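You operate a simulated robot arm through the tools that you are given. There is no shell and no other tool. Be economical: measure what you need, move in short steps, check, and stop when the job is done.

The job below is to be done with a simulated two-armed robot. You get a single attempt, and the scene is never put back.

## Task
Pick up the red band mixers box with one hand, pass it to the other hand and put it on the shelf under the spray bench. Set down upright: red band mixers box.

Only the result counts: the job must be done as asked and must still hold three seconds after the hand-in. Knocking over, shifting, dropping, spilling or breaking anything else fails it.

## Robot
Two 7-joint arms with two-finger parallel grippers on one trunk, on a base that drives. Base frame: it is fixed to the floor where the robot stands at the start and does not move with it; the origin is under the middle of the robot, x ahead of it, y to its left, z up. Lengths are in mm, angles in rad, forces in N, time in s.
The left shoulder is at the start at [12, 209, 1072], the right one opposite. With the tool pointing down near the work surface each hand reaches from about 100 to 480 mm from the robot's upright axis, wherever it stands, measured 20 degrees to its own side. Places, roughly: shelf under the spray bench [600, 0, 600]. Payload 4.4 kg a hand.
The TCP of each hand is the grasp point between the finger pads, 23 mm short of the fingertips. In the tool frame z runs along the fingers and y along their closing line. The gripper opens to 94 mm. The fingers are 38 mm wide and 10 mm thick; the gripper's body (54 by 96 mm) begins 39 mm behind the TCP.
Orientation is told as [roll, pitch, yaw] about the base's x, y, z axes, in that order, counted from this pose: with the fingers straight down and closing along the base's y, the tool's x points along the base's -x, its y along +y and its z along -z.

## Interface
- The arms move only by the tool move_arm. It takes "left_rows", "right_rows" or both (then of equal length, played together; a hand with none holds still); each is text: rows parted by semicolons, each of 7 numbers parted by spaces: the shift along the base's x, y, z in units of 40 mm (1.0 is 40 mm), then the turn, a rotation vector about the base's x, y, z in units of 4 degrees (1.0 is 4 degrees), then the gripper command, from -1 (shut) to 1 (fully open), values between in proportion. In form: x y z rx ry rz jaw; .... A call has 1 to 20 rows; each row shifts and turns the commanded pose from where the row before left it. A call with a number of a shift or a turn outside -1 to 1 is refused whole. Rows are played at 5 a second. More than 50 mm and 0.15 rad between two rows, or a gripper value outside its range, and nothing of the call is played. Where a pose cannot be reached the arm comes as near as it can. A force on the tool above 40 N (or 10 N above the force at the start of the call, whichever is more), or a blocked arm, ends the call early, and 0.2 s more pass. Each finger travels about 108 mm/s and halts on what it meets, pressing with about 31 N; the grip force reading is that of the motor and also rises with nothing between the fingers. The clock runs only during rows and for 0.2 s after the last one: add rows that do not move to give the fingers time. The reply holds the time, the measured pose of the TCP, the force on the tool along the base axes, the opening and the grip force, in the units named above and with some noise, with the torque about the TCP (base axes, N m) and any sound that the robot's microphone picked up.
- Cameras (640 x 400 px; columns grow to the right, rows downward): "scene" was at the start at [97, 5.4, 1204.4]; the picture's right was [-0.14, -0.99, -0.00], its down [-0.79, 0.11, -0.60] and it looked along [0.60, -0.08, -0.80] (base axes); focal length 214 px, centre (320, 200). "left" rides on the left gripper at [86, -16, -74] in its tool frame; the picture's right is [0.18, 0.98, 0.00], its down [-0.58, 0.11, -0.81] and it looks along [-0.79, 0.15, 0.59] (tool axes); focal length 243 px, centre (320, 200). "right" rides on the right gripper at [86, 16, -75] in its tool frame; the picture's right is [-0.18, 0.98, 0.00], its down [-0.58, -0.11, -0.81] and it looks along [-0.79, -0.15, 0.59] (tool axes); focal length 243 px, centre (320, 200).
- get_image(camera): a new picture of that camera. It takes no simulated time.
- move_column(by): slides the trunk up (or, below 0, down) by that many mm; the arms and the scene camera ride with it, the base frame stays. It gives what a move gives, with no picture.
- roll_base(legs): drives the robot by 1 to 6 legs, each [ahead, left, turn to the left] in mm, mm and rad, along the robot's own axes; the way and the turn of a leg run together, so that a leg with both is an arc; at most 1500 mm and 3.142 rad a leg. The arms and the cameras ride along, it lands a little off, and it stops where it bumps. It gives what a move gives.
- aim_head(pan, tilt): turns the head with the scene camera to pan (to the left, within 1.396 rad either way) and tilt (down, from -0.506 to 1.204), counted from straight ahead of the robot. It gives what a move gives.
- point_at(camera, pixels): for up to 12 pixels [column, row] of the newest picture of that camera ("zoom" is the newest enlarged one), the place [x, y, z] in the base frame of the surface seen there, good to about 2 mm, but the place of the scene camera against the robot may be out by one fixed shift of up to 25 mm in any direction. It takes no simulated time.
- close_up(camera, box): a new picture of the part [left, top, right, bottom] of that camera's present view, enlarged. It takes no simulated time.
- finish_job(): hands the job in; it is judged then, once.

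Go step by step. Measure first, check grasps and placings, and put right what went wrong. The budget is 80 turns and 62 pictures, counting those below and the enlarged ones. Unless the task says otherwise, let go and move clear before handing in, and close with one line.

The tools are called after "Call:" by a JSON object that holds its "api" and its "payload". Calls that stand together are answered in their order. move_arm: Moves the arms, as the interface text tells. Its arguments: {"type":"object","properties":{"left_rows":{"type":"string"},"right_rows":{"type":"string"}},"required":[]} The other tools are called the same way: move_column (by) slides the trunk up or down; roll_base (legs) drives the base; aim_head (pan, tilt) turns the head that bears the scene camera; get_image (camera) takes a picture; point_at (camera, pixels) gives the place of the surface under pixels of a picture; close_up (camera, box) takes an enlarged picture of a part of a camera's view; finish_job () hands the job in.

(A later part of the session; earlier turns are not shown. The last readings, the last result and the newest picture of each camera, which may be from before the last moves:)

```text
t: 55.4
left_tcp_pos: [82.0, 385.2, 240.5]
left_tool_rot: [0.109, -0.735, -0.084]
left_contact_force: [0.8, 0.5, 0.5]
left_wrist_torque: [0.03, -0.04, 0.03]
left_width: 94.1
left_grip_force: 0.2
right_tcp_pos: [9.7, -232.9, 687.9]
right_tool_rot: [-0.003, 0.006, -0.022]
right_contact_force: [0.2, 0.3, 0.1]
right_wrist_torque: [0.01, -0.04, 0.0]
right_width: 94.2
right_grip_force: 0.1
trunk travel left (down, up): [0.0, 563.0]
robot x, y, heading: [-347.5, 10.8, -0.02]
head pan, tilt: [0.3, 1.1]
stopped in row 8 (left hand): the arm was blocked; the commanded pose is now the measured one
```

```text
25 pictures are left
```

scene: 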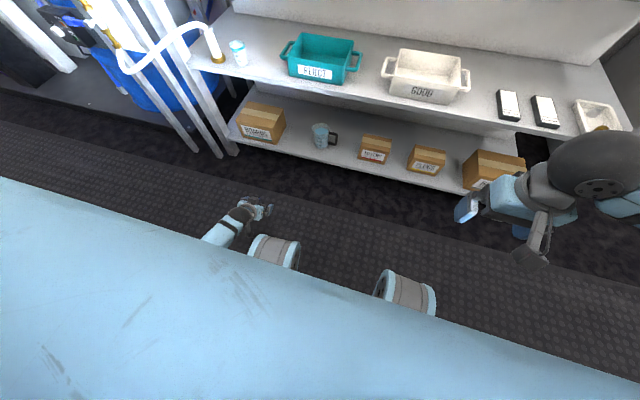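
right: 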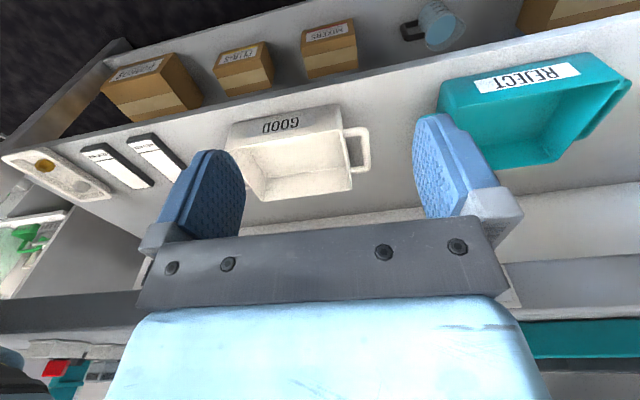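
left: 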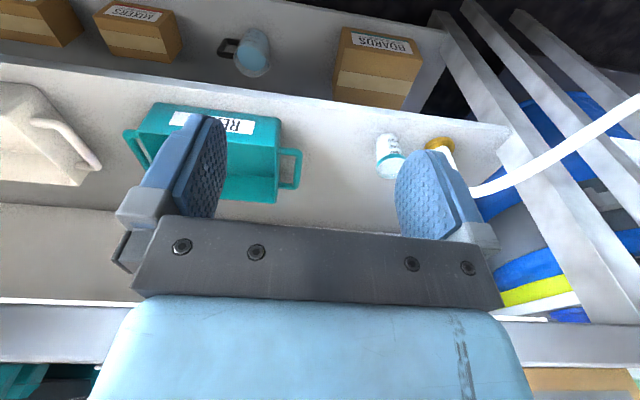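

At this limit the shoulder-to-TCP reach is ~806 mm, so low grasps need the robot closer and the box yawed (so the hand can come from the front, closing across its 84 mm). I'll check how far and high the base's front wheels (pixels (275,250), (405,290)) reach, to see if they fit under the lower tier.

Call:
{"api": "point_at", "payload": {"camera": "scene", "pixels": [[275, 238], [275, 250], [290, 243], [405, 280], [410, 273], [425, 290], [390, 275], [255, 240], [235, 150], [335, 185], [415, 150], [372, 158]]}}

```text
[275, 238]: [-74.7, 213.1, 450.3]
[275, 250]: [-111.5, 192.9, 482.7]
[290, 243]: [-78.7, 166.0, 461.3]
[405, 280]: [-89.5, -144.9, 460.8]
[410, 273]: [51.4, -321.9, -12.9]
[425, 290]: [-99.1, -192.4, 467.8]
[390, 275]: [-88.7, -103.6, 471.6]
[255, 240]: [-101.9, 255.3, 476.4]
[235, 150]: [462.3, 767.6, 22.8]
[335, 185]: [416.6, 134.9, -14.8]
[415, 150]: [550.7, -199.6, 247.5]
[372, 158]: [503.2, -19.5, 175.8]
```

The scene camera sees the floor at −14, so it reads about 14 mm low; the "wheels" are bumpers ~275 mm ahead of the axis. I'll tuck the left arm and put the right arm in a low, forward-pitched push pose, still in the aisle.

Call:
{"api": "move_arm", "payload": {"left_rows": "-0.4 0 0.9 -0.15 0.95 0.1 1;-0.4 0 0.9 -0.15 0.95 0.1 1;-0.4 0 0.9 -0.15 0.95 0.1 1;-0.6 0 0.9 -0.15 0.95 0.1 1;-0.6 0 0.9 -0.15 0.95 0.1 1;-0.6 0 0.9 -0.15 0.95 0.1 1;-0.6 0 0.9 -0.15 0.95 0.1 1;-0.6 0 0.9 -0.15 0.95 0.1 1;-0.6 0 0.9 -0.15 0.95 0.1 1;-0.6 0 0.9 -0.15 0.95 0.1 1;-0.6 0 0.9 -0.15 0.95 0.1 1;0 0 0 0 0 0 1;0 0 0 0 0 0 1", "right_rows": "0.06 0.05 -0.82 0 -1 0 -1;0.06 0.05 -0.82 0 -1 0 -1;0.06 0.05 -0.82 0 -1 0 -1;0.06 0.05 -0.82 0 -1 0 -1;0.06 0.05 -0.82 0 -1 0 -1;0.06 0.05 -0.82 0 -1 0 -1;0.06 0.05 -0.82 0 -1 0 -1;0.06 0.05 -0.82 0 -1 0 -1;0.06 0.05 -0.82 0 -1 0 -1;0.06 0.05 -0.82 0 -1 0 -1;0.06 0.05 -0.82 0 -1 0 -1;0 0 -1 0 0 0 -1;0 0 -1 0 0 0 -1"}}

```text
t: 56.3
left_tcp_pos: [26.9, 381.3, 367.8]
left_tool_rot: [0.044, -0.516, -0.019]
left_contact_force: [0.4, -0.3, -0.5]
left_wrist_torque: [0.03, 0.01, -0.02]
left_width: 94.2
left_grip_force: 0.0
right_tcp_pos: [17.9, -226.5, 588.1]
right_tool_rot: [0.004, -0.235, -0.017]
right_contact_force: [1.6, -9.3, 28.8]
right_wrist_torque: [0.79, 3.73, 1.07]
right_width: 0.1
right_grip_force: 30.4
trunk travel left (down, up): [0.0, 563.0]
robot x, y, heading: [-347.5, 9.9, -0.012]
head pan, tilt: [0.3, 1.1]
stopped in row 4 (right hand): the force on the tool passed its limit at 136 N (the readings are from after the stop); the commanded pose is now the measured one
```

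The right hand met 136 N at z 588 in the aisle. Let me look at what it touches.

Call:
{"api": "aim_head", "payload": {"pan": -0.4, "tilt": 1.2}}

Call:
{"api": "get_image", "payload": {"camera": "scene"}}

Call:
{"api": "get_image", "payload": {"camera": "right"}}

```text
t: 57.4
left_tcp_pos: [27.0, 380.6, 367.5]
left_tool_rot: [0.046, -0.516, -0.02]
left_contact_force: [0.2, 0.1, 0.9]
left_wrist_torque: [-0.02, -0.01, 0.01]
left_width: 94.0
left_grip_force: 0.1
right_tcp_pos: [18.6, -226.8, 589.1]
right_tool_rot: [0.006, -0.235, -0.019]
right_contact_force: [13.3, -14.4, 59.9]
right_wrist_torque: [1.43, 7.98, 1.64]
right_width: 0.0
right_grip_force: 30.0
trunk travel left (down, up): [0.0, 563.0]
robot x, y, heading: [-346.1, 15.0, -0.019]
head pan, tilt: [-0.4, 1.201]
```

```text
24 pictures are left
```

scene: 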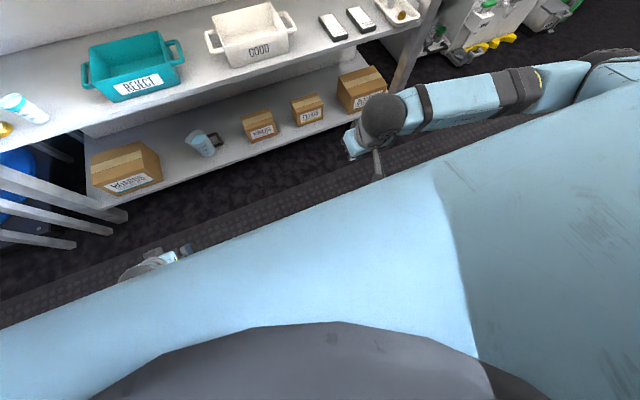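

```text
23 pictures are left
```

right: 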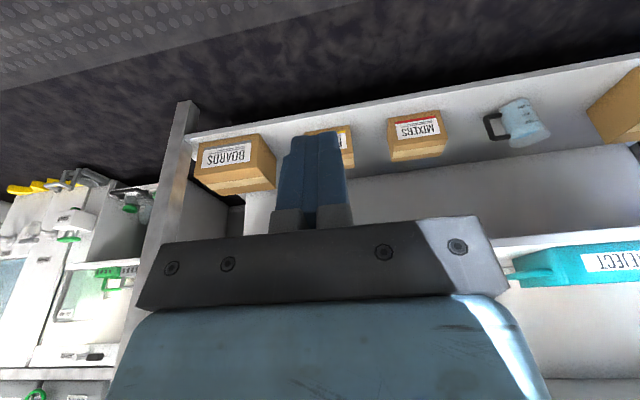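

The hand's rear seems to press on the robot's own front bumper. I'll raise it, move it outward like the left arm's successful path, then lower. The left continues tucking.

Call:
{"api": "move_arm", "payload": {"left_rows": "-0.4 0 0.9 -0.1 0.9 0 1;-0.4 0 0.9 -0.1 0.9 0 1;-0.4 0 0.9 -0.1 0.9 0 1;-0.4 0 0.9 -0.1 0.9 0 1;-0.4 0 0.9 -0.1 0.9 0 1;-0.4 0 0.9 0 0.9 0 1;-0.4 0 0.9 0 0.9 0 1;-0.3 0 0.5 0 0.9 0 1", "right_rows": "0.5 -0.3 1 0 0 0 -1;0.3 -1 0.5 0 0 0 -1;0 -1 0 0 0 0 -1;0 -1 0 0 0 0 -1;0 0 -0.8 0 -1 0 -1;0 0 -0.8 0 -1 0 -1;0 0 -0.8 0 -1 0 -1;0 0 -0.8 0 -1 0 -1"}}

```text
t: 59.1
left_tcp_pos: [-59.8, 399.7, 610.3]
left_tool_rot: [0.004, -0.009, -0.005]
left_contact_force: [-0.4, -0.3, 0.4]
left_wrist_torque: [0.0, -0.01, 0.01]
left_width: 93.7
left_grip_force: 0.0
left hand out of reach, approached as far as the arm can: row 6, 7, 8
right_tcp_pos: [52.0, -359.6, 519.8]
right_tool_rot: [0.013, -0.512, -0.02]
right_contact_force: [0.4, 1.3, -0.2]
right_wrist_torque: [0.02, 0.01, -0.03]
right_width: 0.0
right_grip_force: 31.0
trunk travel left (down, up): [0.0, 563.0]
robot x, y, heading: [-345.5, 12.6, -0.015]
head pan, tilt: [-0.4, 1.201]
```

Clear now. Continue lowering the right hand, and pull the left further back/outward.

Call:
{"api": "move_arm", "payload": {"left_rows": "-0.5 0.8 0.3 0 0 0 1;-0.5 0.8 0.3 0 0 0 1;-0.5 0.8 0.3 0 0 0 1;-0.5 0.5 0.3 0 0 0 1;-0.5 0 0.3 0 0 0 1;-0.5 0 0 0 0 0 1;-0.5 0 0 0 0 0 1;0 0 0 0 0 0 1", "right_rows": "0 0 -0.9 0 -0.8 0 -1;0 0 -0.9 0 -0.8 0 -1;0 0 -0.9 0 -0.8 0 -1;0 0 -0.9 0 -0.8 0 -1;0 0 -0.9 0 0 0 -1;0 0 -0.9 0 0 0 -1;0 0 -0.9 0 0 0 -1;0 0 -0.6 0 0 0 -1"}}

```text
t: 61.0
left_tcp_pos: [-177.5, 546.3, 657.6]
left_tool_rot: [-0.001, -0.012, -0.006]
left_contact_force: [-0.5, -0.3, -0.9]
left_wrist_torque: [0.0, -0.03, -0.03]
left_width: 93.8
left_grip_force: 0.2
left hand out of reach, approached as far as the arm can: row 1, 2, 5, 6, 7
right_tcp_pos: [34.9, -361.6, 427.9]
right_tool_rot: [0.032, -0.568, 0.004]
right_contact_force: [0.1, -0.2, 0.1]
right_wrist_torque: [0.02, 0.04, 0.02]
right_width: 0.0
right_grip_force: 31.3
right hand out of reach, approached as far as the arm can: row 1, 2, 3, 4, 5, 6, 7, 8
trunk travel left (down, up): [0.0, 563.0]
robot x, y, heading: [-344.6, 9.7, -0.017]
head pan, tilt: [-0.4, 1.201]
```

The right arm's elbow posture can't get low, while the left did after its yaw swing. I'll pick with the left instead (and place with the right): tuck the right, and repeat the left's proven path.

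Call:
{"api": "move_arm", "payload": {"left_rows": "0.8 -0.7 0.1 0 0 0 1;0.8 -0.7 0.1 0 0 0 1;0.8 -0.7 0 0 0 0 1;0.8 -0.7 0 0 0 0 1;0.8 -0.7 0 0 0 0 1;0 0 0 0 0 0 1;0 0 0 0 0 0 1;0 0 0 0 0 0 1;0 0 0 0 0 0 1", "right_rows": "0 0 0.9 0 0.8 0 -1;0 0 0.9 0 0.8 0 -1;0 0 0.9 0 0.8 0 -1;0 0 0.9 0 0.8 0 -1;0 0 0.9 0 0.8 0 -1;0 0 0.9 0 0.8 0 -1;-0.8 -0.8 0.5 0 0.8 0 -1;-0.8 -0.8 0 0 0.8 0 -1;-0.8 -0.8 0 0 0.8 0 -1"}}

Call:
{"api": "move_arm", "payload": {"left_rows": "0.1 -0.3 -0.4 0 0 1 1;0.1 -0.3 -0.4 0 0 1 1;0.1 -0.3 -0.4 0 0 1 1;0.1 -0.3 -0.4 0 0 1 1;0.1 -0.3 -0.4 0 0 1 1;0.1 -0.3 -0.4 0 0 1 1;0.1 -0.3 -0.4 0 0 1 1;0.1 -0.3 -0.4 0 0 1 1;0.1 -0.3 -0.4 0 0 1 1;0.1 -0.3 -0.4 0 0 1 1;0.1 -0.3 -0.4 0 0 1 1;0.1 -0.3 -0.4 0 0 1 1;0.1 -0.3 -0.4 0 0 1 1;0.1 -0.3 -0.4 0 0 1 1;0.1 -0.3 -0.4 0 0 1 1;0.1 -0.3 -0.4 0 0 1 1", "right_rows": "-0.5 -0.5 0 0 0 0 -1;-0.5 -0.5 0 0 0 0 -1;-0.5 0 0 0 0 0 -1;0 0 0 0 0 0 -1;0 0 0 0 0 0 -1;0 0 0 0 0 0 -1;0 0 0 0 0 0 -1;0 0 0 0 0 0 -1;0 0 0 0 0 0 -1;0 0 0 0 0 0 -1;0 0 0 0 0 0 -1;0 0 0 0 0 0 -1;0 0 0 0 0 0 -1;0 0 0 0 0 0 -1;0 0 0 0 0 0 -1;0 0 0 0 0 0 -1"}}

```text
t: 63.0
left_tcp_pos: [-8.2, 416.6, 659.3]
left_tool_rot: [0.004, -0.013, -0.005]
left_contact_force: [-0.4, -0.8, 0.4]
left_wrist_torque: [0.01, -0.01, -0.02]
left_width: 94.1
left_grip_force: 0.1
left hand out of reach, approached as far as the arm can: row 1, 2
right_tcp_pos: [-56.5, -458.0, 664.2]
right_tool_rot: [0.031, -0.061, 0.002]
right_contact_force: [0.3, 0.7, -0.1]
right_wrist_torque: [-0.04, -0.05, 0.0]
right_width: 0.1
right_grip_force: 31.1
trunk travel left (down, up): [0.0, 563.0]
robot x, y, heading: [-346.6, 8.1, -0.019]
head pan, tilt: [-0.4, 1.201]
```

```text
t: 66.5
left_tcp_pos: [58.6, 265.5, 399.6]
left_tool_rot: [0.031, -0.092, 1.105]
left_contact_force: [-0.7, 0.2, -1.7]
left_wrist_torque: [0.09, -0.06, -0.02]
left_width: 93.9
left_grip_force: 0.0
right_tcp_pos: [-116.8, -498.2, 658.6]
right_tool_rot: [0.027, -0.06, 0.002]
right_contact_force: [-0.8, -0.2, 0.3]
right_wrist_torque: [-0.04, 0.0, 0.0]
right_width: 0.0
right_grip_force: 30.6
trunk travel left (down, up): [0.0, 563.0]
robot x, y, heading: [-348.6, 11.4, -0.016]
head pan, tilt: [-0.4, 1.201]
stopped in row 16 (left hand): the arm was blocked; the commanded pose is now the measured one
```

Now unwind yaw, then pitch forward while lowering, as before.

Call:
{"api": "move_arm", "payload": {"left_rows": "0.1 0.12 0.1 0 0 -1 1;0.1 0.12 0.1 0 0 -1 1;0.1 0.12 0.1 0 0 -1 1;0.1 0.12 0.1 0 0 -1 1;0.1 0.12 0.1 0 0 -1 1;0.1 0.12 0.1 0 0 -1 1;0.1 0.12 0.1 0 0 -1 1;0 0.12 0.1 0 0 -1 1;0 0.12 0.1 0 0 -1 1;0 0.12 0.1 0 0 -1 1;0 0.12 0.1 0 0 -1 1;0 0.12 0 0 0 -1 1;0 0.12 0 0 0 -1 1;0 0.12 0 0 0 -1 1;0 0.12 0 0 0 -1 1;0 0 0 0 0 -0.8 1"}}

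Call:
{"api": "move_arm", "payload": {"left_rows": "0 0 -0.5 0 -1 0 1;0 0 -0.5 0 -1 0 1;0 0 -0.5 0 -1 0 1;0 0 -0.5 0 -1 0 1;0 0 -0.5 0 -1 0 1;0 0 -0.5 0 -1 0 1;0 0 -0.5 0 -1 0 1;0 0 -0.5 0 -1 0 1;0 0 -0.5 0 -1 0 1;0 0 0 0 0 0 1"}}

```text
t: 70.0
left_tcp_pos: [87.4, 332.9, 446.9]
left_tool_rot: [0.027, -0.089, 0.002]
left_contact_force: [-0.5, 0.3, 0.7]
left_wrist_torque: [0.03, -0.01, 0.01]
left_width: 94.0
left_grip_force: 0.0
right_tcp_pos: [-117.5, -498.4, 662.1]
right_tool_rot: [0.027, -0.063, 0.001]
right_contact_force: [0.3, 0.1, 0.2]
right_wrist_torque: [0.0, 0.01, 0.0]
right_width: 0.0
right_grip_force: 31.4
trunk travel left (down, up): [0.0, 563.0]
robot x, y, heading: [-346.1, 10.9, -0.015]
head pan, tilt: [-0.4, 1.201]
```

```text
t: 72.2
left_tcp_pos: [85.9, 333.4, 265.4]
left_tool_rot: [0.022, -0.715, 0.005]
left_contact_force: [1.0, -0.3, 0.9]
left_wrist_torque: [0.02, 0.0, -0.01]
left_width: 94.3
left_grip_force: 0.0
right_tcp_pos: [-117.7, -498.2, 661.6]
right_tool_rot: [0.028, -0.061, 0.002]
right_contact_force: [0.4, 0.8, -1.3]
right_wrist_torque: [0.0, 0.01, 0.02]
right_width: 0.0
right_grip_force: 30.9
trunk travel left (down, up): [0.0, 563.0]
robot x, y, heading: [-348.9, 11.0, -0.013]
head pan, tilt: [-0.4, 1.201]
```

Left is at a good low pose (433 ahead, z 265, pitch −41°). Test whether it can point inward (yaw −45°), needed for the later grasp.

Call:
{"api": "move_arm", "payload": {"left_rows": "0 0 0 0 0 -1 1;0 0 0 0 0 -1 1;0 0 0 0 0 -1 1;0 0 0 0 0 -1 1;0 0 0 0 0 -1 1;0 0 0 0 0 -1 1;0 0 0 0 0 -1 1;0 0 0 0 0 -1 1;0 0 0 0 0 -1 1;0 0 0 0 0 -1 1;0 0 0 0 0 -1 1;0 0 0 0 0 0 1"}}

```text
t: 74.8
left_tcp_pos: [86.2, 335.5, 265.8]
left_tool_rot: [0.021, -0.715, -0.764]
left_contact_force: [0.6, -0.9, 0.0]
left_wrist_torque: [-0.02, 0.01, 0.03]
left_width: 94.1
left_grip_force: 0.1
right_tcp_pos: [-117.3, -498.0, 661.2]
right_tool_rot: [0.028, -0.062, 0.002]
right_contact_force: [-0.4, 0.9, 0.5]
right_wrist_torque: [0.03, 0.0, 0.0]
right_width: 0.0
right_grip_force: 31.3
trunk travel left (down, up): [0.0, 563.0]
robot x, y, heading: [-346.9, 17.1, -0.015]
head pan, tilt: [-0.4, 1.201]
```

Yaw −45° works. Plan: push the box's −y end backward with the closed left fingertips so it yaws, then grasp its near end. First straighten yaw, close the fingers, and drive to in front of the box with a margin.

Call:
{"api": "move_arm", "payload": {"left_rows": "0 0 0 0 0 1 -1;0 0 0 0 0 1 -1;0 0 0 0 0 1 -1;0 0 0 0 0 1 -1;0 0 0 0 0 1 -1;0 0 0 0 0 1 -1;0 0 0 0 0 1 -1;0 0 0 0 0 1 -1;0 0 0 0 0 1 -1;0 0 0 0 0 1 -1;0 0 0 0 0 1 -1;0 0 0 0 0 0 -1"}}

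Call:
{"api": "roll_base", "payload": {"legs": [[0, -408, 0.015], [300, 0, 0]]}}

Call:
{"api": "get_image", "payload": {"camera": "left"}}

```text
t: 77.3
left_tcp_pos: [86.6, 344.4, 268.2]
left_tool_rot: [0.044, -0.716, -0.011]
left_contact_force: [0.1, 0.2, 0.5]
left_wrist_torque: [-0.01, -0.03, 0.03]
left_width: 0.0
left_grip_force: 30.4
right_tcp_pos: [-117.1, -497.1, 663.5]
right_tool_rot: [0.027, -0.062, 0.001]
right_contact_force: [-0.3, 0.1, 0.1]
right_wrist_torque: [0.01, -0.03, -0.02]
right_width: 0.0
right_grip_force: 30.9
trunk travel left (down, up): [0.0, 563.0]
robot x, y, heading: [-342.8, 8.5, -0.014]
head pan, tilt: [-0.4, 1.201]
```

```text
t: 83.1
left_tcp_pos: [376.3, -58.4, 266.6]
left_tool_rot: [0.041, -0.716, 0.003]
left_contact_force: [-0.6, -0.4, 0.3]
left_wrist_torque: [-0.03, -0.01, 0.02]
left_width: 0.1
left_grip_force: 31.3
right_tcp_pos: [185.5, -901.7, 664.5]
right_tool_rot: [0.027, -0.061, 0.017]
right_contact_force: [0.2, 0.2, -0.9]
right_wrist_torque: [-0.02, 0.03, -0.02]
right_width: 0.0
right_grip_force: 31.1
trunk travel left (down, up): [0.0, 563.0]
robot x, y, heading: [-51.2, -399.5, -0.002]
head pan, tilt: [-0.4, 1.201]
```

```text
22 pictures are left
```

left: 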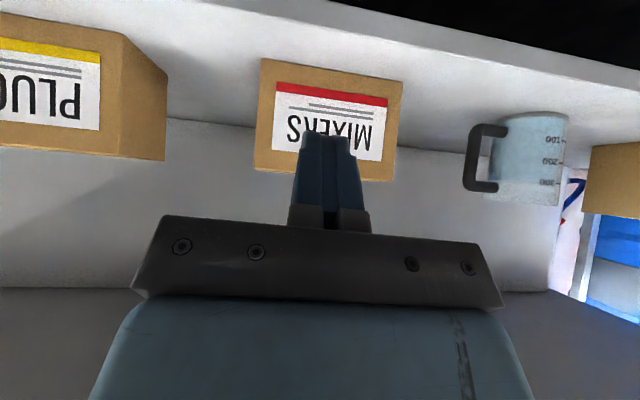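

The wrist view shows the box at (255–400, 60–182), with image-right being +y. Measuring its face.

Call:
{"api": "point_at", "payload": {"camera": "left", "pixels": [[264, 64], [400, 84], [258, 162], [390, 175], [270, 110], [168, 75], [166, 155], [470, 160], [505, 125], [200, 60], [300, 40], [420, 120]]}}

```text
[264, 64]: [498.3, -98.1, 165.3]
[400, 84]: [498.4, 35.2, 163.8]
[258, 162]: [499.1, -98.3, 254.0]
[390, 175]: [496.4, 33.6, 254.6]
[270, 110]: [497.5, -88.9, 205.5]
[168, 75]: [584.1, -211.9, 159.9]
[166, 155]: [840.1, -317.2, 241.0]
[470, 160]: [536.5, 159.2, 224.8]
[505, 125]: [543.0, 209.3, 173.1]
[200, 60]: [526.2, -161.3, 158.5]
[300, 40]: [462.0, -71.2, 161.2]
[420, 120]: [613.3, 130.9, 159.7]
```

True box (wrist camera): front x 498, y −100…37, top z ≈260. I'll set the fingertips at y≈−80, lower to z≈235, then drive up to it.

Call:
{"api": "move_arm", "payload": {"left_rows": "0 -0.3 -0.4 0 0 0 -1;0 -0.25 -0.4 0 0 0 -1;0 0 0 0 0 0 -1"}}

Call:
{"api": "roll_base", "payload": {"legs": [[80, 0, 0]]}}

Call:
{"api": "get_image", "payload": {"camera": "left"}}

```text
t: 84.1
left_tcp_pos: [365.0, -29.3, 230.6]
left_tool_rot: [0.158, -0.69, -0.097]
left_contact_force: [0.1, 0.6, 0.4]
left_wrist_torque: [0.01, 0.02, -0.01]
left_width: 0.1
left_grip_force: 31.1
right_tcp_pos: [186.9, -904.0, 658.1]
right_tool_rot: [0.029, -0.06, 0.018]
right_contact_force: [0.6, 0.1, -0.5]
right_wrist_torque: [0.01, 0.0, -0.02]
right_width: 0.0
right_grip_force: 30.7
trunk travel left (down, up): [0.0, 563.0]
robot x, y, heading: [-50.8, -398.8, -0.0]
head pan, tilt: [-0.4, 1.201]
stopped in row 3 (left hand): the arm was blocked; the commanded pose is now the measured one
```

```text
t: 85.2
left_tcp_pos: [445.6, -31.6, 234.4]
left_tool_rot: [0.15, -0.695, -0.09]
left_contact_force: [1.3, 0.4, -0.6]
left_wrist_torque: [-0.03, 0.04, -0.02]
left_width: 0.1
left_grip_force: 31.0
right_tcp_pos: [266.2, -902.0, 663.0]
right_tool_rot: [0.023, -0.063, 0.018]
right_contact_force: [0.7, 0.6, 0.2]
right_wrist_torque: [-0.03, -0.02, 0.04]
right_width: 0.2
right_grip_force: 31.0
trunk travel left (down, up): [0.0, 563.0]
robot x, y, heading: [26.1, -400.1, -0.002]
head pan, tilt: [-0.4, 1.201]
```

```text
21 pictures are left
```

left: 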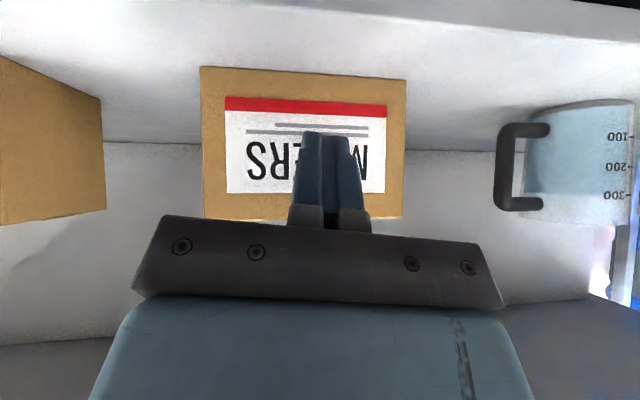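

The arm settled at y −31; I'll strafe the base 50 mm right and then push ahead gently.

Call:
{"api": "roll_base", "payload": {"legs": [[0, -50, 0], [60, 0, 0]]}}

Call:
{"api": "get_image", "payload": {"camera": "left"}}

```text
t: 86.9
left_tcp_pos: [503.1, -81.9, 235.2]
left_tool_rot: [0.155, -0.693, -0.093]
left_contact_force: [0.8, 0.0, 0.3]
left_wrist_torque: [0.01, -0.01, 0.0]
left_width: 0.0
left_grip_force: 30.6
right_tcp_pos: [324.2, -953.4, 662.0]
right_tool_rot: [0.029, -0.063, 0.017]
right_contact_force: [1.1, -0.9, -0.5]
right_wrist_torque: [0.0, -0.01, 0.03]
right_width: 0.0
right_grip_force: 31.2
trunk travel left (down, up): [0.0, 563.0]
robot x, y, heading: [85.7, -449.0, -0.003]
head pan, tilt: [-0.4, 1.201]
```

```text
20 pictures are left
```

left: 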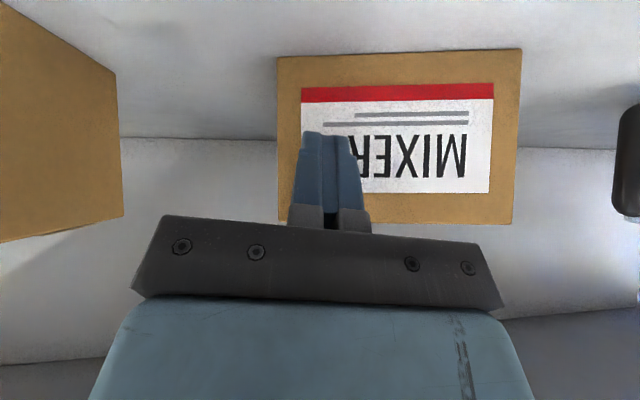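

The face still looks unrotated; measuring where it is now.

Call:
{"api": "point_at", "payload": {"camera": "left", "pixels": [[283, 100], [285, 190], [510, 80], [505, 190], [400, 120], [284, 60], [110, 150], [625, 165], [325, 140]]}}

```text
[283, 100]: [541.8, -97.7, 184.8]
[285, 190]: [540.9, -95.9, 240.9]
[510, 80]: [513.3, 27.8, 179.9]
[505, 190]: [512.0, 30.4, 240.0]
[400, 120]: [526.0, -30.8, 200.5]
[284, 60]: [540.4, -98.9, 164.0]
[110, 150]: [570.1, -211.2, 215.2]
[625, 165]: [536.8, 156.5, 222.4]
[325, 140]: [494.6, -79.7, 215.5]
```

Rotated 13° so far (front face runs from (542,−98) to (512,30)). I'll pull the right hand back for clearance, shift the fingertips nearer the box's end, and push further.

Call:
{"api": "move_arm", "payload": {"right_rows": "-0.5 -0.2 0 0 0 0 -1;-0.5 -0.2 0 0 0 0 -1;-0.5 0 0 0 0 0 -1"}}

Call:
{"api": "roll_base", "payload": {"legs": [[-12, 0, 0], [0, -10, 0], [60, 0, 0]]}}

Call:
{"api": "get_image", "payload": {"camera": "left"}}

```text
t: 87.7
left_tcp_pos: [504.4, -81.9, 234.7]
left_tool_rot: [0.153, -0.695, -0.093]
left_contact_force: [-1.0, 0.6, 0.6]
left_wrist_torque: [-0.01, 0.0, 0.0]
left_width: 0.1
left_grip_force: 30.6
right_tcp_pos: [266.0, -974.8, 660.3]
right_tool_rot: [0.031, -0.063, 0.017]
right_contact_force: [0.4, 0.1, 0.6]
right_wrist_torque: [0.02, 0.02, 0.01]
right_width: 0.0
right_grip_force: 31.2
right hand out of reach, approached as far as the arm can: row 3
trunk travel left (down, up): [0.0, 563.0]
robot x, y, heading: [89.0, -445.1, 0.0]
head pan, tilt: [-0.4, 1.201]
```

```text
t: 89.3
left_tcp_pos: [515.3, -90.3, 236.1]
left_tool_rot: [0.157, -0.697, -0.094]
left_contact_force: [-0.8, 0.0, 0.0]
left_wrist_torque: [0.02, -0.02, 0.02]
left_width: 0.0
left_grip_force: 31.5
right_tcp_pos: [279.4, -984.8, 660.7]
right_tool_rot: [0.031, -0.062, 0.017]
right_contact_force: [0.6, 0.7, 1.3]
right_wrist_torque: [0.02, 0.01, 0.01]
right_width: 0.0
right_grip_force: 31.1
trunk travel left (down, up): [0.0, 563.0]
robot x, y, heading: [97.7, -457.0, -0.002]
head pan, tilt: [-0.4, 1.201]
stopped in leg 3: the robot was blocked; the commanded pose is now the measured one
```

```text
19 pictures are left
```

left: 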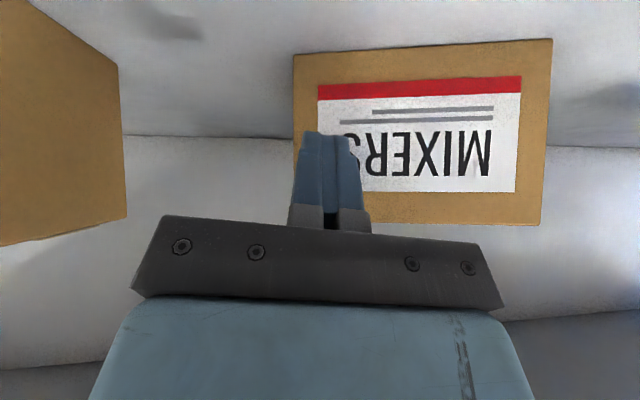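

The base is blocked at x≈98 by the lower tier, so pushing deeper is over. Better idea: press the fingertips on top of the box's +y end and drag it forward; the end will swing toward me. Measure the box now.

Call:
{"api": "point_at", "payload": {"camera": "left", "pixels": [[300, 80], [370, 215], [545, 60], [537, 200], [538, 220], [450, 217], [450, 222], [625, 160], [125, 150]]}}

```text
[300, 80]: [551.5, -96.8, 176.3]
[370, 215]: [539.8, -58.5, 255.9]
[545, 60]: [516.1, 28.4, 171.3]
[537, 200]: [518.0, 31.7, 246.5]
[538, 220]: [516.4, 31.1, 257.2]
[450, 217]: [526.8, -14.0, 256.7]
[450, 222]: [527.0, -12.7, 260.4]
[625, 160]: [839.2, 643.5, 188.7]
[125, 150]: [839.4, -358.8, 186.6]
```

Near end corner is (516,32), top z 260. Back off, raise the hand above the top, shift 105 mm left, and return.

Call:
{"api": "roll_base", "payload": {"legs": [[-60, 0, 0]]}}

Call:
{"api": "move_arm", "payload": {"left_rows": "0 0 1 0 0 0 -1;0 0 1 0 0 0 -1;0.2 0 0.2 -0.5 0 0.3 -1;0.2 0 0 -0.5 0 0.3 -1;0.2 -0.2 0 -0.5 0 0.3 -1;0.2 -0.2 0 0 0 0.3 -1;0 0 0 0 0 0 -1"}}

```text
t: 90.3
left_tcp_pos: [459.7, -90.6, 236.2]
left_tool_rot: [0.159, -0.698, -0.094]
left_contact_force: [0.0, -0.1, 1.1]
left_wrist_torque: [-0.01, 0.01, 0.01]
left_width: 0.1
left_grip_force: 31.0
right_tcp_pos: [220.0, -985.7, 659.8]
right_tool_rot: [0.032, -0.062, 0.02]
right_contact_force: [-0.2, 0.2, -1.1]
right_wrist_torque: [0.02, -0.01, 0.01]
right_width: 0.0
right_grip_force: 30.4
trunk travel left (down, up): [0.0, 563.0]
robot x, y, heading: [36.5, -458.1, -0.002]
head pan, tilt: [-0.4, 1.201]
```

```text
t: 91.9
left_tcp_pos: [481.4, -93.2, 324.3]
left_tool_rot: [0.055, -0.69, 0.047]
left_contact_force: [0.3, -0.5, 0.2]
left_wrist_torque: [-0.01, -0.01, 0.01]
left_width: 0.1
left_grip_force: 30.9
right_tcp_pos: [219.2, -984.4, 663.9]
right_tool_rot: [0.029, -0.067, 0.02]
right_contact_force: [-1.1, 0.1, -0.3]
right_wrist_torque: [0.01, 0.02, 0.02]
right_width: 0.1
right_grip_force: 31.4
trunk travel left (down, up): [0.0, 563.0]
robot x, y, heading: [40.7, -454.1, -0.001]
head pan, tilt: [-0.4, 1.201]
```

Now shift left 106 and forward 52 above the box.

Call:
{"api": "roll_base", "payload": {"legs": [[0, 106, 0], [52, 0, 0]]}}

Call:
{"api": "move_arm", "payload": {"left_rows": "0.2 0 -0.2 0 0 0 -1;0 0 -0.2 0 0 0 -1;0 0 0 0 0 0 -1"}}

Call:
{"api": "get_image", "payload": {"camera": "left"}}

```text
t: 94.0
left_tcp_pos: [534.3, 14.5, 323.5]
left_tool_rot: [0.061, -0.693, 0.043]
left_contact_force: [-0.3, 0.0, 0.3]
left_wrist_torque: [-0.02, -0.03, 0.02]
left_width: 0.3
left_grip_force: 30.6
right_tcp_pos: [268.9, -879.7, 661.8]
right_tool_rot: [0.028, -0.066, 0.019]
right_contact_force: [-0.5, -0.4, 0.5]
right_wrist_torque: [-0.01, 0.02, -0.02]
right_width: 0.0
right_grip_force: 31.9
trunk travel left (down, up): [0.0, 563.0]
robot x, y, heading: [87.8, -349.0, -0.003]
head pan, tilt: [-0.4, 1.201]
```

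```text
t: 94.8
left_tcp_pos: [537.2, 21.3, 305.6]
left_tool_rot: [0.077, -0.687, 0.03]
left_contact_force: [0.9, 0.8, -0.1]
left_wrist_torque: [0.04, 0.02, 0.01]
left_width: 0.0
left_grip_force: 30.7
right_tcp_pos: [269.8, -878.5, 663.1]
right_tool_rot: [0.024, -0.067, 0.018]
right_contact_force: [0.2, 0.0, -0.4]
right_wrist_torque: [-0.01, 0.02, 0.01]
right_width: 0.0
right_grip_force: 30.6
trunk travel left (down, up): [0.0, 563.0]
robot x, y, heading: [91.2, -351.2, -0.005]
head pan, tilt: [-0.4, 1.201]
```

```text
18 pictures are left
```

left: 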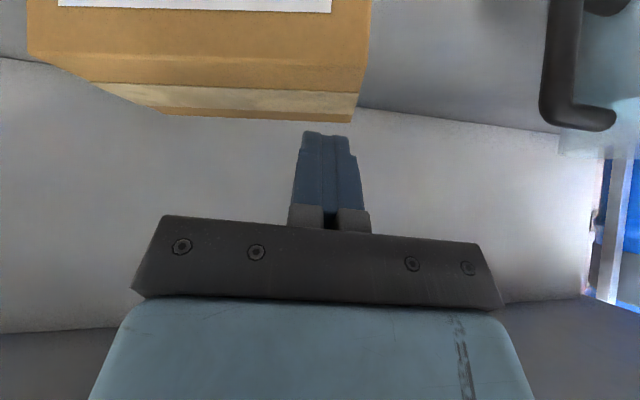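

Check the back-edge location of the box top versus the fingertips.

Call:
{"api": "point_at", "payload": {"camera": "left", "pixels": [[354, 118], [300, 116], [362, 60], [326, 134], [300, 90], [368, 10], [545, 110]]}}

```text
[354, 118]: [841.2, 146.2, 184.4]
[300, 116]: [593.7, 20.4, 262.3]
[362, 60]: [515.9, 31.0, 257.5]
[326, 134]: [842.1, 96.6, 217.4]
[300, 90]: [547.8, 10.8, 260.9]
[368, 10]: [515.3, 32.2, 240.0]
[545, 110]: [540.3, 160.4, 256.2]
```

Fingertips are over the top's middle (x≈553 between 516 and 597). Press down gently.

Call:
{"api": "move_arm", "payload": {"left_rows": "0 0 -0.15 0 0 0 -1;0 0 -0.15 0 0 0 -1;0 0 -0.15 0 0 0 -1;0 0 -0.1 0 0 0 -1;0 0 0 0 0 0 -1"}}

```text
t: 96.0
left_tcp_pos: [533.7, 33.2, 289.9]
left_tool_rot: [0.109, -0.687, 0.004]
left_contact_force: [-11.0, -9.3, 37.5]
left_wrist_torque: [-0.33, 0.32, -0.12]
left_width: 0.2
left_grip_force: 30.9
right_tcp_pos: [266.2, -879.2, 662.8]
right_tool_rot: [0.032, -0.07, 0.019]
right_contact_force: [0.0, -0.5, 0.9]
right_wrist_torque: [0.01, -0.01, 0.01]
right_width: 0.0
right_grip_force: 31.2
trunk travel left (down, up): [0.0, 563.0]
robot x, y, heading: [88.4, -351.5, 0.001]
head pan, tilt: [-0.4, 1.201]
```

Pressing with 37 N. Drag by driving back 50 mm.

Call:
{"api": "roll_base", "payload": {"legs": [[-50, 0, 0]]}}

Call:
{"api": "get_image", "payload": {"camera": "left"}}

Call:
{"api": "point_at", "payload": {"camera": "left", "pixels": [[100, 60], [200, 60], [280, 60], [320, 60], [300, 100], [200, 100], [360, 30], [300, 30]]}}

```text
t: 96.9
left_tcp_pos: [485.4, 34.6, 286.0]
left_tool_rot: [0.11, -0.68, 0.003]
left_contact_force: [-0.8, 0.2, -0.1]
left_wrist_torque: [0.01, 0.0, -0.02]
left_width: 0.0
left_grip_force: 31.1
right_tcp_pos: [219.3, -879.1, 662.1]
right_tool_rot: [0.032, -0.066, 0.02]
right_contact_force: [0.7, 0.6, 0.0]
right_wrist_torque: [0.04, 0.01, 0.0]
right_width: 0.1
right_grip_force: 31.2
trunk travel left (down, up): [0.0, 563.0]
robot x, y, heading: [41.4, -352.1, 0.003]
head pan, tilt: [-0.4, 1.201]
```

```text
17 pictures are left
```

left: 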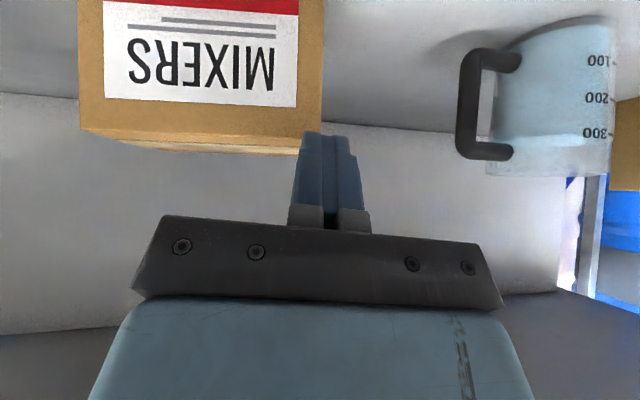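

```text
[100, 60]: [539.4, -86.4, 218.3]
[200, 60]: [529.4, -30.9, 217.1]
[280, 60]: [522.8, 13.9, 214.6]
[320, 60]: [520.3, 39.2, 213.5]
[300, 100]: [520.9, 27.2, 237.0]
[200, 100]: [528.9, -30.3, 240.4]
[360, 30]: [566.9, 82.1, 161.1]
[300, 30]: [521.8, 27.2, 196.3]
```

The fingertips slid off without dragging it — friction is too weak (box yaw now ~9°). I need to hook behind it, so test how far forward the arm can truly extend at a higher hand height.

Call:
{"api": "move_arm", "payload": {"left_rows": "0 -0.3 0.8 -0.5 0 0 -1;0 -0.3 0.5 -0.5 0 0 -1;1 -0.3 0 -0.5 0 0 -1;1 0 0 0 0 0 -1;1 0 0 0 0 0 -1;0.5 0 0 0 0 0 -1;0 0 0 0 0 0 -1"}}

```text
t: 98.5
left_tcp_pos: [620.6, 12.8, 332.9]
left_tool_rot: [-0.006, -0.668, 0.074]
left_contact_force: [0.6, 0.5, -0.3]
left_wrist_torque: [0.02, -0.01, 0.0]
left_width: 0.2
left_grip_force: 31.0
right_tcp_pos: [219.8, -878.2, 663.1]
right_tool_rot: [0.027, -0.066, 0.019]
right_contact_force: [-0.5, 0.4, -0.2]
right_wrist_torque: [-0.04, 0.0, -0.02]
right_width: 0.0
right_grip_force: 30.4
trunk travel left (down, up): [0.0, 563.0]
robot x, y, heading: [42.5, -348.9, -0.007]
head pan, tilt: [-0.4, 1.201]
```

The arm extends easily to 578 ahead — the earlier limit was being too close. Check clearance of the forearm from the middle shelf's edge.

Call:
{"api": "aim_head", "payload": {"pan": 0.5, "tilt": 0.9}}

Call:
{"api": "get_image", "payload": {"camera": "scene"}}

Call:
{"api": "get_image", "payload": {"camera": "left"}}

```text
t: 99.7
left_tcp_pos: [621.5, 12.5, 334.7]
left_tool_rot: [-0.005, -0.671, 0.074]
left_contact_force: [-0.7, -0.5, -0.6]
left_wrist_torque: [0.04, 0.03, 0.01]
left_width: 0.0
left_grip_force: 31.1
right_tcp_pos: [221.1, -877.1, 664.5]
right_tool_rot: [0.026, -0.063, 0.019]
right_contact_force: [0.0, 0.3, 0.3]
right_wrist_torque: [0.01, 0.0, 0.0]
right_width: 0.0
right_grip_force: 31.5
trunk travel left (down, up): [0.0, 563.0]
robot x, y, heading: [39.0, -352.9, -0.002]
head pan, tilt: [0.499, 0.901]
```

```text
16 pictures are left
```

scene: 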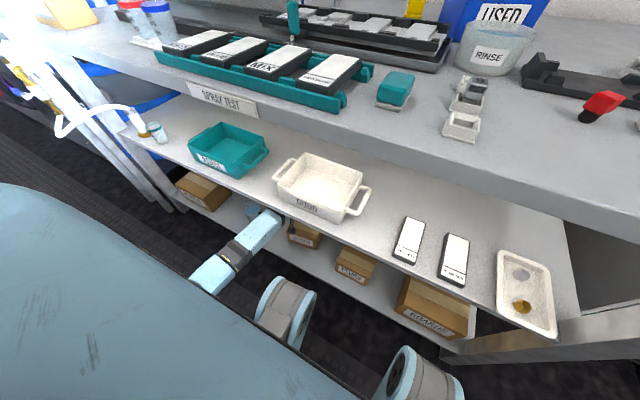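

```text
15 pictures are left
```

left: 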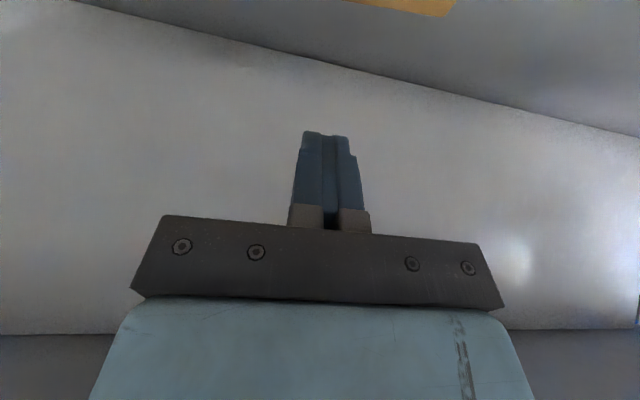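

The forearm passes low under the shelf edge with room. With this reach a direct end grasp may be possible (hand yawed ≈−80°, closing across the depth). I'll back into the aisle and test that pose.

Call:
{"api": "roll_base", "payload": {"legs": [[-300, 0, 0]]}}

Call:
{"api": "move_arm", "payload": {"left_rows": "-0.1 -0.12 -0.05 0 0 -1 0;-0.1 -0.12 -0.05 0 0 -1 1;-0.1 -0.12 -0.05 0 0 -1 1;-0.1 -0.12 -0.05 0 0 -1 1;-0.1 -0.12 -0.05 0 0 -1 1;-0.1 -0.12 -0.05 0 0 -1 1;-0.1 -0.12 -0.05 0 0 -1 1;-0.1 -0.12 -0.05 0 0 -1 1;-0.1 -0.12 -0.05 0 0 -1 1;-0.1 -0.12 -0.05 0 0 -1 1;0 -0.12 -0.1 0 0 -1 1;0 -0.12 -0.1 0 0 -1 1;0 -0.12 -0.1 0 0 -1 1;0 -0.12 -0.1 0 0 -1 1;0 -0.12 -0.1 0 0 -1 1;0 -0.12 -0.1 0 0 -1 1;0 -0.12 -0.1 0 0 -1 1;0 -0.12 -0.1 0 0 -1 1;0 -0.12 -0.1 0 0 -1 1;0 -0.12 -0.1 0 0 -1 1"}}

```text
t: 101.8
left_tcp_pos: [319.2, 15.1, 335.2]
left_tool_rot: [-0.005, -0.674, 0.079]
left_contact_force: [0.1, 0.1, 0.9]
left_wrist_torque: [-0.01, 0.02, -0.01]
left_width: 0.1
left_grip_force: 30.9
right_tcp_pos: [-78.7, -877.0, 663.6]
right_tool_rot: [0.025, -0.065, 0.025]
right_contact_force: [0.5, -0.5, 0.2]
right_wrist_torque: [0.0, -0.01, -0.02]
right_width: 0.0
right_grip_force: 30.7
trunk travel left (down, up): [0.0, 563.0]
robot x, y, heading: [-262.1, -349.2, 0.006]
head pan, tilt: [0.499, 0.901]
```

```text
t: 106.0
left_tcp_pos: [279.3, -81.8, 276.2]
left_tool_rot: [0.0, -0.672, -1.319]
left_contact_force: [-0.9, -0.3, 0.4]
left_wrist_torque: [-0.02, 0.01, -0.01]
left_width: 94.0
left_grip_force: 0.1
right_tcp_pos: [-78.1, -876.9, 660.8]
right_tool_rot: [0.03, -0.062, 0.025]
right_contact_force: [0.5, -0.2, 0.1]
right_wrist_torque: [0.03, 0.01, -0.02]
right_width: 0.1
right_grip_force: 30.8
trunk travel left (down, up): [0.0, 563.0]
robot x, y, heading: [-262.5, -351.4, 0.002]
head pan, tilt: [0.499, 0.901]
```

Tracks perfectly: yaw −76°, 541 ahead. I'll check the forearm's heights in this pose against the shelf edges.

Call:
{"api": "get_image", "payload": {"camera": "scene"}}

```text
14 pictures are left
```

scene: 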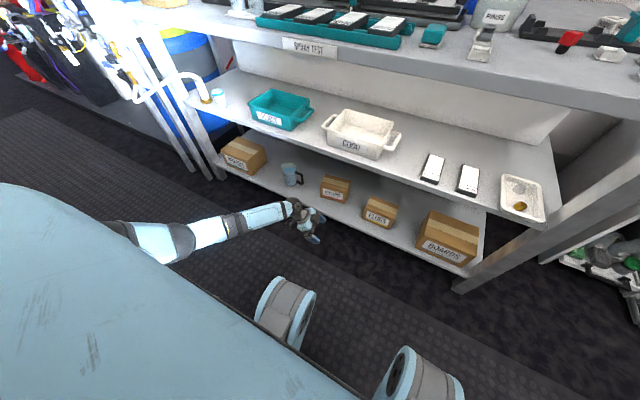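

Call:
{"api": "point_at", "payload": {"camera": "scene", "pixels": [[290, 207], [265, 217], [235, 223], [205, 233], [185, 240], [155, 240], [125, 230], [308, 220], [318, 235], [298, 215]]}}

```text
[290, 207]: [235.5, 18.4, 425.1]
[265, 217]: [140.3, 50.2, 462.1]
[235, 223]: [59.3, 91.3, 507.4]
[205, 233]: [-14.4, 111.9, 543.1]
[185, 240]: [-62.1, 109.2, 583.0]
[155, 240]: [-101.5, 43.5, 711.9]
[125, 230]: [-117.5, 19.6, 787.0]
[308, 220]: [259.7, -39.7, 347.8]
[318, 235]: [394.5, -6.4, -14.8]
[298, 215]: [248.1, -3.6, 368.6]
```

Forearm top would be ~z 500 or less at the shelf edge: clear of the shelf (~535). Align the yaw to the box (−1.42), raise to z≈302, and drive in beside/above its +y end.

Call:
{"api": "move_arm", "payload": {"left_rows": "0 0 0.35 0 0 -0.75 1;0 0 0.3 0 0 -0.7 1;0 0 0 0 0 0 1"}}

Call:
{"api": "roll_base", "payload": {"legs": [[0, 154, 0], [270, 0, 0]]}}

Call:
{"api": "get_image", "payload": {"camera": "left"}}

```text
t: 106.8
left_tcp_pos: [277.6, -80.8, 302.3]
left_tool_rot: [-0.001, -0.672, -1.423]
left_contact_force: [-1.0, -0.4, -0.6]
left_wrist_torque: [0.01, 0.0, 0.0]
left_width: 94.1
left_grip_force: 0.1
right_tcp_pos: [-78.9, -878.2, 658.7]
right_tool_rot: [0.03, -0.063, 0.023]
right_contact_force: [0.6, 0.1, -0.2]
right_wrist_torque: [-0.03, 0.0, 0.0]
right_width: 0.0
right_grip_force: 31.1
trunk travel left (down, up): [0.0, 563.0]
robot x, y, heading: [-261.8, -347.9, 0.004]
head pan, tilt: [0.499, 0.901]
```

```text
t: 110.3
left_tcp_pos: [551.9, 70.0, 301.4]
left_tool_rot: [0.0, -0.672, -1.422]
left_contact_force: [-0.3, -0.8, 0.3]
left_wrist_torque: [0.01, 0.03, -0.02]
left_width: 93.9
left_grip_force: 0.1
right_tcp_pos: [192.8, -726.4, 661.2]
right_tool_rot: [0.031, -0.062, 0.022]
right_contact_force: [0.1, 0.1, -0.1]
right_wrist_torque: [0.02, 0.01, 0.0]
right_width: 0.0
right_grip_force: 30.3
trunk travel left (down, up): [0.0, 563.0]
robot x, y, heading: [7.8, -199.6, 0.006]
head pan, tilt: [0.499, 0.901]
```

```text
13 pictures are left
```

left: 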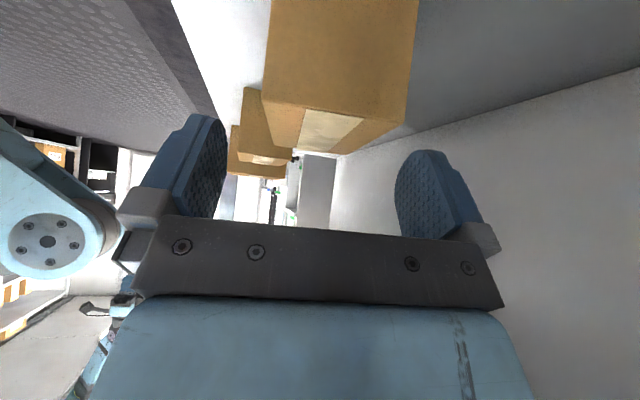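

The box's end face fills (265–418, 0–120), between the fingers. Measure its corners.

Call:
{"api": "point_at", "payload": {"camera": "left", "pixels": [[268, 20], [266, 85], [414, 20], [406, 115], [330, 60], [275, 110], [385, 135], [300, 140], [340, 10]]}}

```text
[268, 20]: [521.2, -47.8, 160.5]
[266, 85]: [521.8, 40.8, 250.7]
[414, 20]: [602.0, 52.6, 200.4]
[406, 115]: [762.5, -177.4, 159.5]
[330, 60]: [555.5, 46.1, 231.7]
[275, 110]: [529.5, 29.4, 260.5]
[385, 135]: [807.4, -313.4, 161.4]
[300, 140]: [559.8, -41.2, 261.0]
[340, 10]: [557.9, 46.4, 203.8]
```

End face runs (521,41)→(603,53), yaw 8.4°, matching the hand. Align 6.5 mm along the closing line and descend along the fingers.

Call:
{"api": "move_arm", "payload": {"left_rows": "0.16 0.024 0 0 0 0 1;0 0 0 0 0 0 1;0.037 -0.245 -0.307 0 0 0 1;0.037 -0.245 -0.307 0 0 0 1;0.037 -0.245 -0.307 0 0 0 1;0.037 -0.245 -0.307 0 0 0 1;0.037 -0.245 -0.307 0 0 0 1;0 0 0 0 0 0 1"}}

Call:
{"api": "get_image", "payload": {"camera": "left"}}

```text
t: 112.1
left_tcp_pos: [562.8, 21.8, 239.2]
left_tool_rot: [-0.001, -0.669, -1.422]
left_contact_force: [0.3, -0.4, -0.3]
left_wrist_torque: [0.0, 0.03, -0.01]
left_width: 93.9
left_grip_force: 0.1
right_tcp_pos: [191.8, -727.7, 659.4]
right_tool_rot: [0.029, -0.063, 0.023]
right_contact_force: [-0.8, -0.5, -1.1]
right_wrist_torque: [0.02, 0.0, 0.0]
right_width: 0.0
right_grip_force: 31.1
trunk travel left (down, up): [0.0, 563.0]
robot x, y, heading: [10.2, -199.1, 0.003]
head pan, tilt: [0.499, 0.901]
```

```text
12 pictures are left
```

left: 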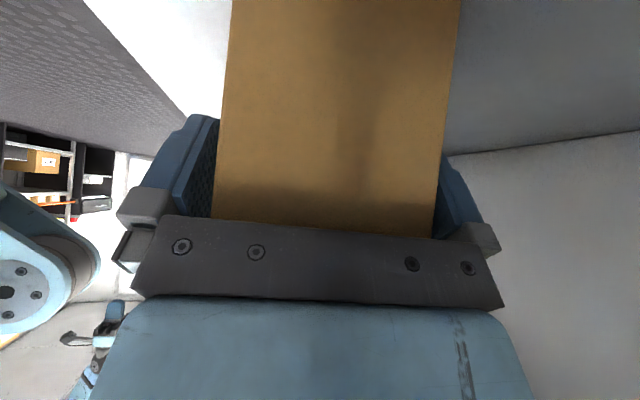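

The box end is nicely straddled by both fingers with no contact force. Close the gripper.

Call:
{"api": "move_arm", "payload": {"left_rows": "0 0 0 0 0 0 0.85;0 0 0 0 0 0 0.6;0 0 0 0 0 0 -1;0 0 0 0 0 0 -1;0 0 0 0 0 0 -1"}}

Call:
{"api": "move_arm", "payload": {"left_rows": "0 0 0.25 0 0 0 -1;0 0 0.25 0 0 0 -1;0 0 0.25 0 0 0 -1;0 0 0 0 0 0 -1"}}

Call:
{"api": "get_image", "payload": {"camera": "left"}}

```text
t: 113.3
left_tcp_pos: [563.7, 21.0, 239.5]
left_tool_rot: [0.0, -0.673, -1.421]
left_contact_force: [2.3, 0.3, -1.0]
left_wrist_torque: [-0.14, -0.23, 0.14]
left_width: 84.8
left_grip_force: 30.7
right_tcp_pos: [192.4, -727.3, 660.7]
right_tool_rot: [0.03, -0.063, 0.024]
right_contact_force: [0.1, -0.7, -0.5]
right_wrist_torque: [0.0, -0.01, 0.01]
right_width: 0.0
right_grip_force: 31.0
trunk travel left (down, up): [0.0, 563.0]
robot x, y, heading: [11.4, -204.5, 0.002]
head pan, tilt: [0.499, 0.901]
```

```text
t: 114.3
left_tcp_pos: [564.0, 22.6, 270.5]
left_tool_rot: [0.002, -0.67, -1.421]
left_contact_force: [0.1, -0.4, -4.4]
left_wrist_torque: [0.23, 0.02, 0.0]
left_width: 84.8
left_grip_force: 30.6
right_tcp_pos: [192.1, -726.4, 658.9]
right_tool_rot: [0.029, -0.059, 0.021]
right_contact_force: [0.4, 0.0, 0.3]
right_wrist_torque: [0.0, 0.03, 0.03]
right_width: 0.1
right_grip_force: 30.6
trunk travel left (down, up): [0.0, 563.0]
robot x, y, heading: [10.9, -197.4, 0.003]
head pan, tilt: [0.499, 0.901]
```

```text
11 pictures are left
```

left: 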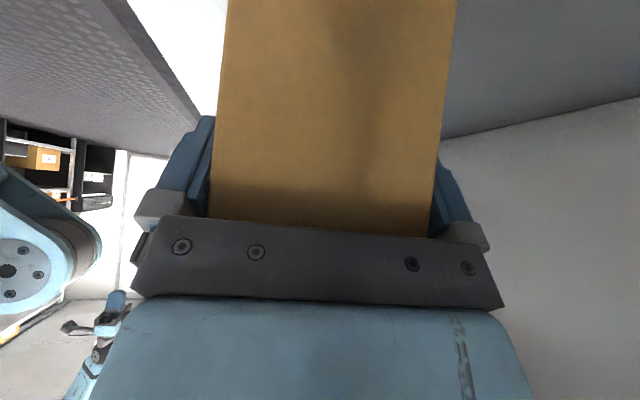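

Held: 84.8 mm wide, 4.4 N weight, no slip visible. Back out of the shelf.

Call:
{"api": "roll_base", "payload": {"legs": [[-200, 0, 0], [-200, 0, 0]]}}

Call:
{"api": "move_column", "payload": {"by": 350}}

Call:
{"api": "get_image", "payload": {"camera": "scene"}}

```text
t: 117.1
left_tcp_pos: [163.0, 23.7, 269.9]
left_tool_rot: [0.001, -0.673, -1.418]
left_contact_force: [0.0, 0.4, -4.6]
left_wrist_torque: [0.26, 0.03, -0.01]
left_width: 84.9
left_grip_force: 30.9
right_tcp_pos: [-204.5, -727.9, 660.2]
right_tool_rot: [0.028, -0.062, 0.025]
right_contact_force: [-0.1, -0.1, 0.1]
right_wrist_torque: [0.0, -0.03, 0.01]
right_width: 0.0
right_grip_force: 30.8
trunk travel left (down, up): [0.0, 563.0]
robot x, y, heading: [-390.6, -200.0, 0.003]
head pan, tilt: [0.499, 0.901]
```

```text
t: 120.5
left_tcp_pos: [164.2, 23.4, 619.3]
left_tool_rot: [-0.001, -0.67, -1.417]
left_contact_force: [0.3, -0.8, -4.7]
left_wrist_torque: [0.24, 0.04, -0.01]
left_width: 85.0
left_grip_force: 30.9
right_tcp_pos: [-204.0, -727.1, 1009.3]
right_tool_rot: [0.03, -0.062, 0.025]
right_contact_force: [0.5, 0.4, -0.5]
right_wrist_torque: [0.01, 0.01, -0.02]
right_width: 0.2
right_grip_force: 31.0
trunk travel left (down, up): [-350.0, 213.0]
robot x, y, heading: [-387.9, -197.3, 0.011]
head pan, tilt: [0.499, 0.901]
```

```text
10 pictures are left
```

scene: 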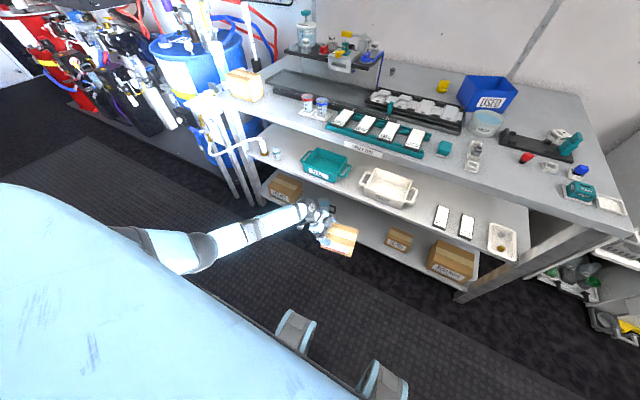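

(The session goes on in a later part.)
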